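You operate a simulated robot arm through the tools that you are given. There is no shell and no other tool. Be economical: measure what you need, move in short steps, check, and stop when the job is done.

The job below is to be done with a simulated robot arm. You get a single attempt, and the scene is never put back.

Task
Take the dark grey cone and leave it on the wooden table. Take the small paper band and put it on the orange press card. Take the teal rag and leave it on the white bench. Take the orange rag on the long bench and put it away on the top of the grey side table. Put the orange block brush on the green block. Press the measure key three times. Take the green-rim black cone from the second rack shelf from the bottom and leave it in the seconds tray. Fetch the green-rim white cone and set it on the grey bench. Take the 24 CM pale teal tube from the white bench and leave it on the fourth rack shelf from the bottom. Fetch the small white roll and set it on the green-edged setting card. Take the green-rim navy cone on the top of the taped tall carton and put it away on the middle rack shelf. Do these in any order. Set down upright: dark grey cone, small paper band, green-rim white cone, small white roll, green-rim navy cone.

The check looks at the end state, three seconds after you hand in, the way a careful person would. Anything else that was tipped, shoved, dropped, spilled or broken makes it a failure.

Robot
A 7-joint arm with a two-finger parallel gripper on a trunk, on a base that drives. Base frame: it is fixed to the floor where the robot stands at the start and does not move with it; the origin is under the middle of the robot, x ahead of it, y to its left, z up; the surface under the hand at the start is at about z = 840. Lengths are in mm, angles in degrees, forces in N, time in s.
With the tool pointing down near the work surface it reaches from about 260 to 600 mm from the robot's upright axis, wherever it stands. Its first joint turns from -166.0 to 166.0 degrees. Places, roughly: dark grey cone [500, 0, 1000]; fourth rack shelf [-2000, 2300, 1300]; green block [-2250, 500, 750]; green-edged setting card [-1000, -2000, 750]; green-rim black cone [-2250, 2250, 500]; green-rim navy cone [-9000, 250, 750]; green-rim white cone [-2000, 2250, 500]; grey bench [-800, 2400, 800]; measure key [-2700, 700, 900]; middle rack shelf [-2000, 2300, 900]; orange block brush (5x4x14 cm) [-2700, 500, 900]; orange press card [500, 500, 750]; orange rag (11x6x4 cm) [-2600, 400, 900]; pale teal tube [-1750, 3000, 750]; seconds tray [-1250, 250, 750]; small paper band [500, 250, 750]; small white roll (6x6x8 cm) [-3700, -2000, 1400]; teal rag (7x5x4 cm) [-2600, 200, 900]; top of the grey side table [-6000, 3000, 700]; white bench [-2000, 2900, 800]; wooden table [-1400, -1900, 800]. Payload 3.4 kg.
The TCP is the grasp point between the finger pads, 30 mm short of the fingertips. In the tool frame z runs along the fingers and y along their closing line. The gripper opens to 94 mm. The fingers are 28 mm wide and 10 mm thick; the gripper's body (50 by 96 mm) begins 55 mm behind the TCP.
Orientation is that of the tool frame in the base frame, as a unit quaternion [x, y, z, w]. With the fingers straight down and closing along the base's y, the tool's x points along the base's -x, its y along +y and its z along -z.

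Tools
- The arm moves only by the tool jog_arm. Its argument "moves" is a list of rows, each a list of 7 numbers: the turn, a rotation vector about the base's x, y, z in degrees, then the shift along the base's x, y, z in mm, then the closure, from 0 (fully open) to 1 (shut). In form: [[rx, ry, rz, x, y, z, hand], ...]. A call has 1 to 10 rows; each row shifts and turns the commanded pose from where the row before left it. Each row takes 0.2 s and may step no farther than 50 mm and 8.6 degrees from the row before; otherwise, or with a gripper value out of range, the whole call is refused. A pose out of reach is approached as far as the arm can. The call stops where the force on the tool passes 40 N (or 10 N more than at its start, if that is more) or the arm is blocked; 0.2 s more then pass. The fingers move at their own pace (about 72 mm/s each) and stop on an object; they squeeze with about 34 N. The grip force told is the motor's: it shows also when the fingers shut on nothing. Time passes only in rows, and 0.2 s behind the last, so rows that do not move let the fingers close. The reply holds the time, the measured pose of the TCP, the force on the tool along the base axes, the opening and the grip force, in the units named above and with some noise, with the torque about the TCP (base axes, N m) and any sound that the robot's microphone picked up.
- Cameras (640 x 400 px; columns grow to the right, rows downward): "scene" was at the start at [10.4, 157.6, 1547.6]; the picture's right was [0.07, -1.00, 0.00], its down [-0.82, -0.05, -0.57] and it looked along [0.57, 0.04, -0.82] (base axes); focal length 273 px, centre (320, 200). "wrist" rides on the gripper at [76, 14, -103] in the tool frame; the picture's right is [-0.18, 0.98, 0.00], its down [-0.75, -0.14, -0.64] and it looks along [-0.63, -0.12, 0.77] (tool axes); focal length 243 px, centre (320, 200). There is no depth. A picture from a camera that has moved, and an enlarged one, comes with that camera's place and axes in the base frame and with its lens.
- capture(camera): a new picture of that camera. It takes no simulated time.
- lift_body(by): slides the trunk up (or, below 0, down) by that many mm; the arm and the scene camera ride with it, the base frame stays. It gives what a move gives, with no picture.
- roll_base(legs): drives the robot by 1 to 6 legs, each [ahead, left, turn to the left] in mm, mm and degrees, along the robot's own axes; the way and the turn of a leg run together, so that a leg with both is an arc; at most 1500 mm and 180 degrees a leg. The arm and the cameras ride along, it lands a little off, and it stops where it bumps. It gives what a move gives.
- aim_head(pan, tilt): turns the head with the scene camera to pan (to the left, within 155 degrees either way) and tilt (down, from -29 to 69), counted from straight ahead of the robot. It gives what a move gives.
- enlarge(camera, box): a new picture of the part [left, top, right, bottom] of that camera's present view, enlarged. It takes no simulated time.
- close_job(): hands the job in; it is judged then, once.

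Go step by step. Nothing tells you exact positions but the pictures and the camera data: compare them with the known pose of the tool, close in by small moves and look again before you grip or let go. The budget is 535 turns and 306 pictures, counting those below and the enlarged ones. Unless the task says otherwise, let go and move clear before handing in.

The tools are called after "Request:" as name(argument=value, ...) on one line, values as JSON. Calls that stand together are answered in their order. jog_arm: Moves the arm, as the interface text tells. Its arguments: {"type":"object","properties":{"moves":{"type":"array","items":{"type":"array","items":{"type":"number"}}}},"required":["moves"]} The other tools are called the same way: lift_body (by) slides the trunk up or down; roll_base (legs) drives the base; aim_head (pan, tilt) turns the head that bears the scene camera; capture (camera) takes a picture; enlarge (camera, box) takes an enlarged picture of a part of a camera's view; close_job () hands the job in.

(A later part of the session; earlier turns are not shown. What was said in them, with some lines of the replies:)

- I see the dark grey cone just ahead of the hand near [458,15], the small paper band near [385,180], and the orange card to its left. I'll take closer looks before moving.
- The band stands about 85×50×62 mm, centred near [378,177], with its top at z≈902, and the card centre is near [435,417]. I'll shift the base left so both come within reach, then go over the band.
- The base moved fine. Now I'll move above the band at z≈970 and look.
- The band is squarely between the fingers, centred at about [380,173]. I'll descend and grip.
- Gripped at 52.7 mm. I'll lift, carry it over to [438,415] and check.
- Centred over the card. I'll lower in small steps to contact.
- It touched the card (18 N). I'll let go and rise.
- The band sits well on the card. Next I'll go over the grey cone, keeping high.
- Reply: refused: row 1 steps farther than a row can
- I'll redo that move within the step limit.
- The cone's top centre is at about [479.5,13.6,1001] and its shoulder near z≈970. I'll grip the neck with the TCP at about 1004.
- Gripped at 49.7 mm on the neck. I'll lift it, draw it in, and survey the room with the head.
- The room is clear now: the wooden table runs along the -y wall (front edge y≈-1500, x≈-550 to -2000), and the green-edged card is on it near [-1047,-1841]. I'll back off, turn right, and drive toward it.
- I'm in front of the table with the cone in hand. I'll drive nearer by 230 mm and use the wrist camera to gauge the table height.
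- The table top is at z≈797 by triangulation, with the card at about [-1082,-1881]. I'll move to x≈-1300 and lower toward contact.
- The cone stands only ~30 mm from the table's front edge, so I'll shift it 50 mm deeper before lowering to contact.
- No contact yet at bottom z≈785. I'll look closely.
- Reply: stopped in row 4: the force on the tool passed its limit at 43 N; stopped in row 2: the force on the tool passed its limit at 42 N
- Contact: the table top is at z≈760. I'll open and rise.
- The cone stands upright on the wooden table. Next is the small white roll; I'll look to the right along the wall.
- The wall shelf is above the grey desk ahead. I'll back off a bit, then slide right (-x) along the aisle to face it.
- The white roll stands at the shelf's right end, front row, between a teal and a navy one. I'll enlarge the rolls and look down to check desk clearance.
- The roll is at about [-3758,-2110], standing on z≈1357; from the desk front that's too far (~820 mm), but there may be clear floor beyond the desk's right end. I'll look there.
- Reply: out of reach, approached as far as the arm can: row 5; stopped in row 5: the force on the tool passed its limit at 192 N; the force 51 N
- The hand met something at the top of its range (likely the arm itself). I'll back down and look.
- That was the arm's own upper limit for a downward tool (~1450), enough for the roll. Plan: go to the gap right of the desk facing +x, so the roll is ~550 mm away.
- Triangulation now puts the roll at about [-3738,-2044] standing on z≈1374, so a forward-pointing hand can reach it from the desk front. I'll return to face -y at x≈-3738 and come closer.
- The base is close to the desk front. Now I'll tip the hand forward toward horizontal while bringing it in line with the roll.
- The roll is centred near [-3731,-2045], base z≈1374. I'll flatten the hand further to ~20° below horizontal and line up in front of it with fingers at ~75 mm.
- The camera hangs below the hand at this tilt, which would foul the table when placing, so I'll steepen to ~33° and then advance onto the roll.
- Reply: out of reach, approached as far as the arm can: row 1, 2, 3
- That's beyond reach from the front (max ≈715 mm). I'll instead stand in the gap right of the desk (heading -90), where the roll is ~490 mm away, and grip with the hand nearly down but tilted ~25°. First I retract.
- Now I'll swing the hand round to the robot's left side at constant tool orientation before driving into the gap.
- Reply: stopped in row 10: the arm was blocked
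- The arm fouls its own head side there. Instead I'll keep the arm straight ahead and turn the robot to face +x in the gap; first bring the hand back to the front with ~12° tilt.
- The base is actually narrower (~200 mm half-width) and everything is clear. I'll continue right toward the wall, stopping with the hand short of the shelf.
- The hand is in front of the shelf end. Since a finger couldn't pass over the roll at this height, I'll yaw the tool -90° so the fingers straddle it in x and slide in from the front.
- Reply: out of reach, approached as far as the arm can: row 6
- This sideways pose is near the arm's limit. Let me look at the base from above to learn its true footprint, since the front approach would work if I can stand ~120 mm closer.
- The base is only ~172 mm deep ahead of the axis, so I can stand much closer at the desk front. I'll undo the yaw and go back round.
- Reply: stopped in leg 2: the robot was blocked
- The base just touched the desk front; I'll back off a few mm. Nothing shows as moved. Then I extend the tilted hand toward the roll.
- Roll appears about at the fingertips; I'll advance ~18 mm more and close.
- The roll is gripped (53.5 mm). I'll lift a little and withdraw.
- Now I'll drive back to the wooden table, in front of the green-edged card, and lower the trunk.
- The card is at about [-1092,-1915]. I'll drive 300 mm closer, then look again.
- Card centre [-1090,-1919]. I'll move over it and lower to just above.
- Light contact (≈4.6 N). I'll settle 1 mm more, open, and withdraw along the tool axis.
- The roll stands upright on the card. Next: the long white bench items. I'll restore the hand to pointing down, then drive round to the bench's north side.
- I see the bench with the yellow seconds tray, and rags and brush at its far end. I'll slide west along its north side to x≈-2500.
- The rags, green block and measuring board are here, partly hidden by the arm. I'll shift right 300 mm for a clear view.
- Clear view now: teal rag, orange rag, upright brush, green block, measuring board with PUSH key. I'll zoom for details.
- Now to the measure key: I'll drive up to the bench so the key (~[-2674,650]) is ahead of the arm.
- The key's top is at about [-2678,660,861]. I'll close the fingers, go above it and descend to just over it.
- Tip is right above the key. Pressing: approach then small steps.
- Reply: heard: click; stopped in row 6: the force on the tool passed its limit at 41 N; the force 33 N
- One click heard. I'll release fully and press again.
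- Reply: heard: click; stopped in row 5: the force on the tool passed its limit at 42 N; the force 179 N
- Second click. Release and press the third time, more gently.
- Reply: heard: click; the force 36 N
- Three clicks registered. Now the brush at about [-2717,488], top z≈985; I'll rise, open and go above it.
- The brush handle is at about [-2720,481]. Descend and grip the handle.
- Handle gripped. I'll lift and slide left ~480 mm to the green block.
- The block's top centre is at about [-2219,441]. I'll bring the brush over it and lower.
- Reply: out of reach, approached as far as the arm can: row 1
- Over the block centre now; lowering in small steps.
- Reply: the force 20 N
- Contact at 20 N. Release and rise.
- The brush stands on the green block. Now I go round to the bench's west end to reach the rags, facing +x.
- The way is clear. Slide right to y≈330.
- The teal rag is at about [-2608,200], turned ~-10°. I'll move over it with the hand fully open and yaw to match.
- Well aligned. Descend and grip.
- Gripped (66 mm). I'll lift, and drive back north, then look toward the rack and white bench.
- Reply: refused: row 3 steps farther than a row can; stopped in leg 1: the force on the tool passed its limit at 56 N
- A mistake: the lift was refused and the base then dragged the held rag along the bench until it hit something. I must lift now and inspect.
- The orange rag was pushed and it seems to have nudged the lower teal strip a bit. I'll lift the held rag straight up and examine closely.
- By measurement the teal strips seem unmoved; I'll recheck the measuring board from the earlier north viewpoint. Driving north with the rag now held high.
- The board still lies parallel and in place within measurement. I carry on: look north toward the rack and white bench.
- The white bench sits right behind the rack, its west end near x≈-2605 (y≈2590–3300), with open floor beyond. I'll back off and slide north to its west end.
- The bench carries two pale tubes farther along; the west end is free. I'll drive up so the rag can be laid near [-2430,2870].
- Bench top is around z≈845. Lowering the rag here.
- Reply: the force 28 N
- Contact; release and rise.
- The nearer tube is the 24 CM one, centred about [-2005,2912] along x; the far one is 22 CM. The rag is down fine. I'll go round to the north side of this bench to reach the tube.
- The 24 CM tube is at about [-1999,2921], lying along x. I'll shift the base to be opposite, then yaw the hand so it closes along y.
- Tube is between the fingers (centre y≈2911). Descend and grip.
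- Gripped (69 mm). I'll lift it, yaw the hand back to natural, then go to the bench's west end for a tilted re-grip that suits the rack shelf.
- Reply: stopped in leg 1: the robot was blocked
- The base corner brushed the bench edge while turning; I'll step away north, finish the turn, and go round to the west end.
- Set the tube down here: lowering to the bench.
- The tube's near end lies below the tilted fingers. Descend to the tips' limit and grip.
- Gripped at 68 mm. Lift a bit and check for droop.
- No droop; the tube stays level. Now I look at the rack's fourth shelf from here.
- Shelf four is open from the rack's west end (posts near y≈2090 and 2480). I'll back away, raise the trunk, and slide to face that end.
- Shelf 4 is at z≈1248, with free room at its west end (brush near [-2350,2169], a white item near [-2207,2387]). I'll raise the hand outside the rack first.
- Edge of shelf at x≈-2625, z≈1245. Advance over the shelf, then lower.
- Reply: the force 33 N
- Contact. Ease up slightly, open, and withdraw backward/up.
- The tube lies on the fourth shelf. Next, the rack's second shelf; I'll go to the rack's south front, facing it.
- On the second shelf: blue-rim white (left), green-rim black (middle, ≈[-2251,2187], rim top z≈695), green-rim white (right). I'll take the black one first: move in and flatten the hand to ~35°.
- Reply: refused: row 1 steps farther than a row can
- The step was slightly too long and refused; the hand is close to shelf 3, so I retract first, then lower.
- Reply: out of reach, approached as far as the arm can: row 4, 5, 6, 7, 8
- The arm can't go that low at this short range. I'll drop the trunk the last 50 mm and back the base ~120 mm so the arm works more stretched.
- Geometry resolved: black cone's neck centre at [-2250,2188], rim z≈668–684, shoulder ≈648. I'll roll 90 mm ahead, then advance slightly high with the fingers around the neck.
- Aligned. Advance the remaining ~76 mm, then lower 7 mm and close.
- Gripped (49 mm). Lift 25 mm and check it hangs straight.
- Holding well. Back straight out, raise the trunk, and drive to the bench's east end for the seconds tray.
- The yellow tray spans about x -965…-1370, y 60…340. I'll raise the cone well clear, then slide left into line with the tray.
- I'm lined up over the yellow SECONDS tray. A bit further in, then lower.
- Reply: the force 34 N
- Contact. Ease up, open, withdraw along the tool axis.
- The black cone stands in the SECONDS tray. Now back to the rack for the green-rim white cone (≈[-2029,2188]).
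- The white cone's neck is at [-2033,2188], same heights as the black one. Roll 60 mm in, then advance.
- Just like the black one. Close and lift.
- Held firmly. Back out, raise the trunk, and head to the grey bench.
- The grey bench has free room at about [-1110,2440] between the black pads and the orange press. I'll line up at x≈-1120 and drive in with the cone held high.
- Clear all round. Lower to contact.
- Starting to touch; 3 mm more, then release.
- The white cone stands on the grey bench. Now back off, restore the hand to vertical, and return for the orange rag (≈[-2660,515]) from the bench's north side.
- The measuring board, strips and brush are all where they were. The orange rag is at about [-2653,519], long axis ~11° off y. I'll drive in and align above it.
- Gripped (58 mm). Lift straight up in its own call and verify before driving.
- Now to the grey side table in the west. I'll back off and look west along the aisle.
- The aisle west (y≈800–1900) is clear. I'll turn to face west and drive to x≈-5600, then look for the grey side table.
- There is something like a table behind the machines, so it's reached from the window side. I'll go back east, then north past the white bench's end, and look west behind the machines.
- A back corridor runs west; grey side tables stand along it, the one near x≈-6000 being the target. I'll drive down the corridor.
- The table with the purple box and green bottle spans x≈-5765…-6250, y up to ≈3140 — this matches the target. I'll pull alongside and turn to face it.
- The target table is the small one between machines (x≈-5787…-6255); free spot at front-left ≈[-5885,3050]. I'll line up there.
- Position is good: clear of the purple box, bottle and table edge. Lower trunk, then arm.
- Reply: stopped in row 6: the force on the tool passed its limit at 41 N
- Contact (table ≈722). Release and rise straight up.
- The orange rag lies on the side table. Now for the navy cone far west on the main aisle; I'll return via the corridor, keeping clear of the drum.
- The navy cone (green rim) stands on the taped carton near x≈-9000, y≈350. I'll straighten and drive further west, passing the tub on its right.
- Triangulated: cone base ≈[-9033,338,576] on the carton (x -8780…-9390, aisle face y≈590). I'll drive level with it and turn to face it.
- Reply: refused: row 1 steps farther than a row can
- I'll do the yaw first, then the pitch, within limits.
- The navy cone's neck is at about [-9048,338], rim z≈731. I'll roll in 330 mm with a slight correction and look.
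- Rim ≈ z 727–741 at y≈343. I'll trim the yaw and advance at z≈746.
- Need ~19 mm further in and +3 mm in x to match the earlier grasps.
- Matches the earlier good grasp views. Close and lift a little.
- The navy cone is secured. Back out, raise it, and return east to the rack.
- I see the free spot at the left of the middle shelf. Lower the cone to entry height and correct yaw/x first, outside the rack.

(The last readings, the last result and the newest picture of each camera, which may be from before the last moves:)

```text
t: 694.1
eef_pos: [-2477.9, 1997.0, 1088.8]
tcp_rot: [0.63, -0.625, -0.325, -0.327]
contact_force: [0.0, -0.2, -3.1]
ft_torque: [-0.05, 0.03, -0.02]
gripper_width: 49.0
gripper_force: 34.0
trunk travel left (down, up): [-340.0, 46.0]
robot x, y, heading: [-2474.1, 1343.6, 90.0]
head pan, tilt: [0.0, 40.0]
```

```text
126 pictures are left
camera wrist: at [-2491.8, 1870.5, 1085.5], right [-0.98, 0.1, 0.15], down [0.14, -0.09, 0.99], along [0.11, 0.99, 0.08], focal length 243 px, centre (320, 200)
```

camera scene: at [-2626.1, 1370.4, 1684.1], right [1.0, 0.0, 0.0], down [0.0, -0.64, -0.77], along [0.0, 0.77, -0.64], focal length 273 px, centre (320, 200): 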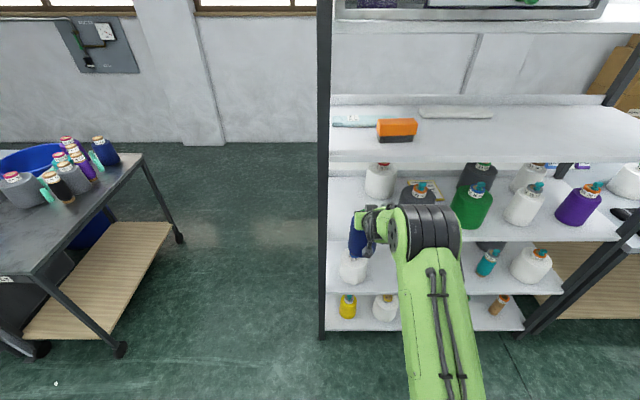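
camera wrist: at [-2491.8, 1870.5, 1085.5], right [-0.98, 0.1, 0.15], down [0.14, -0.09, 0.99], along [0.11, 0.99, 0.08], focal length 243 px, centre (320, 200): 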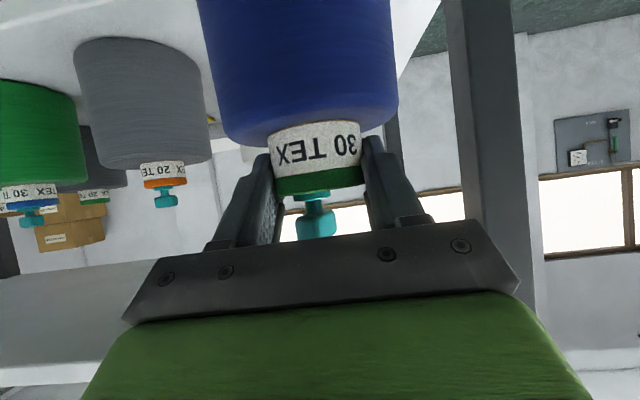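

Request:
enlarge(camera="scene", box=[310, 90, 470, 260])

```text
2.35 times, centred on (390, 175) of scene
camera zoom: at [-2626.1, 1370.4, 1684.1], right [1.0, 0.0, 0.0], down [0.0, -0.64, -0.77], along [0.0, 0.77, -0.64], focal length 642 px, centre (155, 259)
```

zoom: 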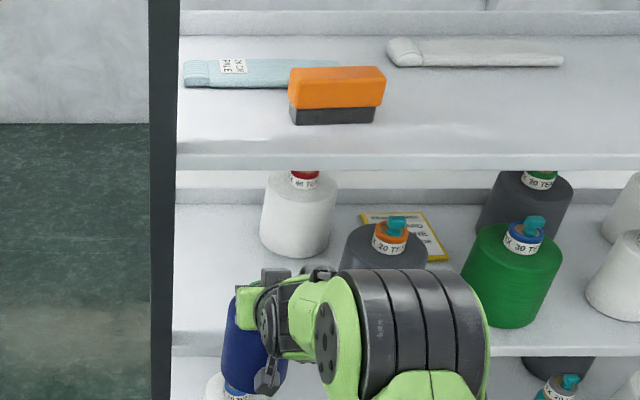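

Shelf 3 is at z≈901 and shelf 4's underside ≈1236, so the entry height is right. Roll straight in 185 mm.

Request:
roll_base(legs=[[100, 0, 0]])

Request:
capture(camera="wrist")

Request:
capture(camera="scene")

```text
t: 695.3
eef_pos: [-2477.2, 2098.2, 1088.1]
tcp_rot: [0.63, -0.625, -0.325, -0.326]
contact_force: [-0.1, 0.6, -3.6]
ft_torque: [-0.05, 0.01, -0.01]
gripper_width: 49.0
gripper_force: 34.3
trunk travel left (down, up): [-340.0, 46.0]
robot x, y, heading: [-2473.8, 1445.0, 89.9]
head pan, tilt: [0.0, 40.0]
```

```text
124 pictures are left
camera wrist: at [-2491.4, 1971.9, 1085.1], right [-0.98, 0.1, 0.15], down [0.14, -0.09, 0.99], along [0.11, 0.99, 0.08], focal length 243 px, centre (320, 200)
```

wrist: 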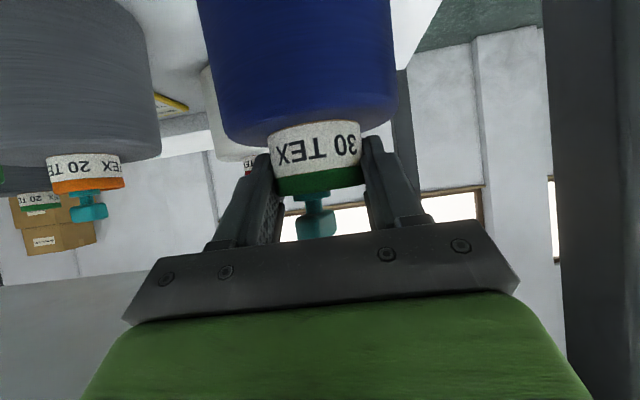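

```text
123 pictures are left
camera scene: at [-2626.3, 1472.5, 1684.0], right [1.0, 0.0, 0.0], down [0.0, -0.64, -0.77], along [0.0, 0.77, -0.64], focal length 273 px, centre (320, 200)
```

scene: 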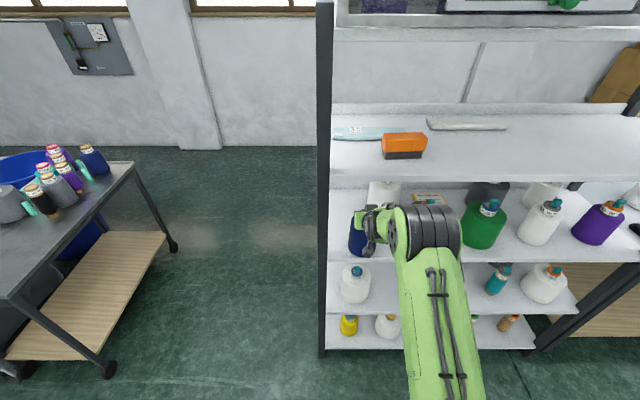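

Request:
roll_base(legs=[[80, 0, 0]])

Request:
jog_arm(moves=[[0, 0, 0, 0, 0, -8, 0.85], [0, 0, 0, 0, 0, -5, 0.85], [0, 0, 0, 0, 0, -4, 0.85], [0, 0, 0, 0, 0, 0, 0.85]])

Request:
capture(camera="scene")

```text
t: 696.3
eef_pos: [-2478.3, 2178.5, 1087.9]
tcp_rot: [0.63, -0.625, -0.325, -0.327]
contact_force: [0.1, 0.4, -2.8]
ft_torque: [-0.05, 0.0, -0.02]
gripper_width: 49.1
gripper_force: 34.0
trunk travel left (down, up): [-340.0, 46.0]
robot x, y, heading: [-2474.8, 1524.9, 90.3]
head pan, tilt: [0.0, 40.0]
```

```text
t: 697.3
eef_pos: [-2478.1, 2177.2, 1070.8]
tcp_rot: [0.63, -0.625, -0.326, -0.327]
contact_force: [0.4, -0.1, -2.6]
ft_torque: [-0.06, -0.03, 0.02]
gripper_width: 49.2
gripper_force: 34.0
trunk travel left (down, up): [-340.0, 46.0]
robot x, y, heading: [-2472.9, 1525.9, 90.0]
head pan, tilt: [0.0, 40.0]
```

```text
122 pictures are left
camera scene: at [-2626.4, 1550.9, 1684.0], right [1.0, 0.0, 0.0], down [0.0, -0.64, -0.77], along [0.0, 0.77, -0.64], focal length 273 px, centre (320, 200)
```

scene: 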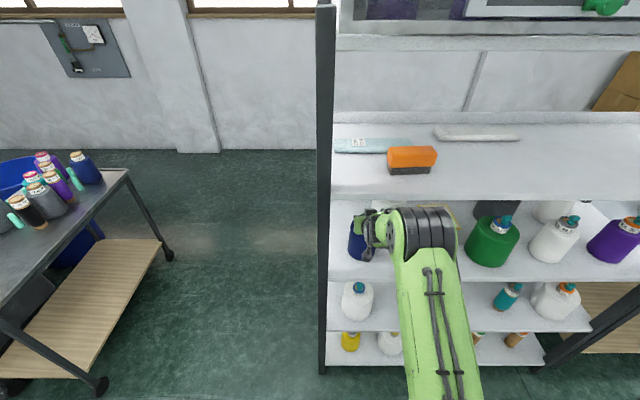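

Lower in small steps to contact.

Request:
jog_arm(moves=[[0, 0, 0, 0, 0, -3, 0.85], [0, 0, 0, 0, 0, -3, 0.85], [0, 0, 0, 0, 0, -2, 0.85], [0, 0, 0, 0, 0, 0, 0.85]])

```text
t: 698.3
eef_pos: [-2478.1, 2177.0, 1063.4]
tcp_rot: [0.629, -0.625, -0.326, -0.327]
contact_force: [-0.1, 0.0, -2.6]
ft_torque: [-0.04, -0.04, 0.0]
gripper_width: 49.1
gripper_force: 34.1
trunk travel left (down, up): [-340.0, 46.0]
robot x, y, heading: [-2477.4, 1527.5, 90.0]
head pan, tilt: [0.0, 40.0]
```

Request:
jog_arm(moves=[[0, 0, 0, 0, 0, -3, 0.85], [0, 0, 0, 0, 0, -2, 0.85], [0, 0, 0, 0, 0, -2, 0.85], [0, 0, 0, 0, 0, 0, 0.85]])

```text
t: 699.3
eef_pos: [-2477.4, 2177.5, 1060.1]
tcp_rot: [0.628, -0.623, -0.329, -0.33]
contact_force: [-0.4, 0.3, 17.8]
ft_torque: [-0.47, 0.66, 0.05]
gripper_width: 48.9
gripper_force: 34.1
trunk travel left (down, up): [-340.0, 46.0]
robot x, y, heading: [-2474.1, 1525.4, 89.9]
head pan, tilt: [0.0, 40.0]
```

Contact. Ease up 2 mm, open, and withdraw straight back.

Request:
jog_arm(moves=[[0, 0, 0, 0, 0, 2.5, 0.85], [0, 0, 0, 0, 0, 0, 0.5], [0, 0, 0, 0, 0, 0, 0.2], [0, 0, 0, 0, 0, 0, 0], [0, 0, 0, 0, 0, 0, 0], [0, 0, 0, 0, -20, 8, 0], [0, 0, 0, 0, -30, 10, 0], [0, 0, 0, 0, -40, 5, 0], [0, 0, 0, 0, -45, 0, 0], [0, 0, 0, 0, -45, 0, 0]])

Request:
roll_base(legs=[[-250, 0, 0]])

Request:
capture(camera="scene")

Request:
capture(camera="wrist")

```text
t: 701.5
eef_pos: [-2479.0, 1996.9, 1082.3]
tcp_rot: [0.629, -0.625, -0.326, -0.328]
contact_force: [0.1, 0.1, -0.5]
ft_torque: [0.01, 0.01, -0.02]
gripper_width: 94.1
gripper_force: 0.1
trunk travel left (down, up): [-340.0, 46.0]
robot x, y, heading: [-2474.7, 1518.2, 89.9]
head pan, tilt: [0.0, 40.0]
```

```text
t: 703.4
eef_pos: [-2477.1, 1742.4, 1082.8]
tcp_rot: [0.628, -0.626, -0.325, -0.329]
contact_force: [0.5, -0.5, -0.2]
ft_torque: [0.02, 0.01, 0.06]
gripper_width: 94.1
gripper_force: 0.2
trunk travel left (down, up): [-340.0, 46.0]
robot x, y, heading: [-2470.5, 1266.8, 90.1]
head pan, tilt: [0.0, 40.0]
```

```text
121 pictures are left
camera scene: at [-2626.3, 1294.6, 1684.0], right [1.0, 0.0, 0.0], down [0.0, -0.64, -0.77], along [0.0, 0.77, -0.64], focal length 273 px, centre (320, 200)
```

scene: 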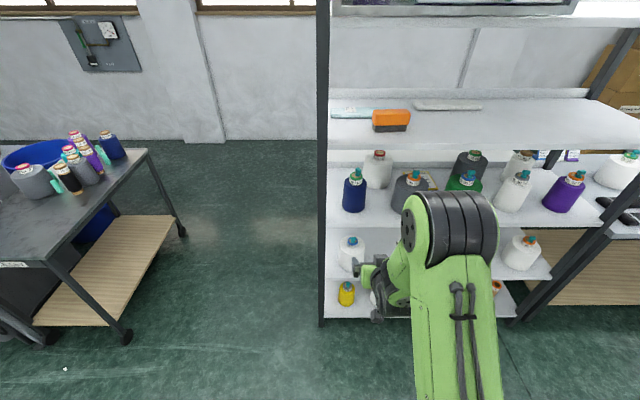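

```text
120 pictures are left
camera wrist: at [-2491.6, 1615.3, 1078.3], right [-0.98, 0.1, 0.15], down [0.14, -0.09, 0.99], along [0.12, 0.99, 0.08], focal length 243 px, centre (320, 200)
```

wrist: 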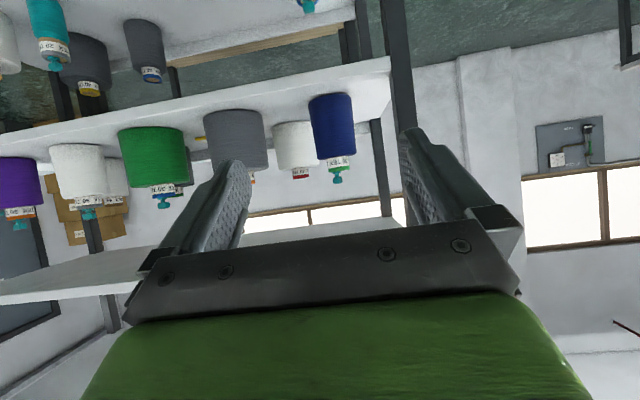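

Every item is placed: the navy cone stands upright on the middle shelf, and the hand is clear.

Request:
close_job()

```text
The job is handed in.
```

I did all eleven parts of the job and handed it in. I don't know the verdict.

- **Cones, roll and band:** The five pieces that had to stand upright (dark grey, green-rim white and green-rim navy cones, white roll, paper band) looked upright in the pictures after release. The black cone is in the SECONDS tray.
- **Measure key:** I heard a click for each of the three presses. One press pushed harder than I meant; the reading after it stopped was 178 N.
- **Orange rag:** A refused lift meant I dragged the teal rag along the long bench. It shoved the orange rag about 16 cm before I put it on the side table. The strips and the measuring board on that bench measured as unmoved.
- **Bumps:** The base touched the front of the grey desk once, and its corner brushed the white bench once. I saw nothing moved at the desk and did not check the white bench.
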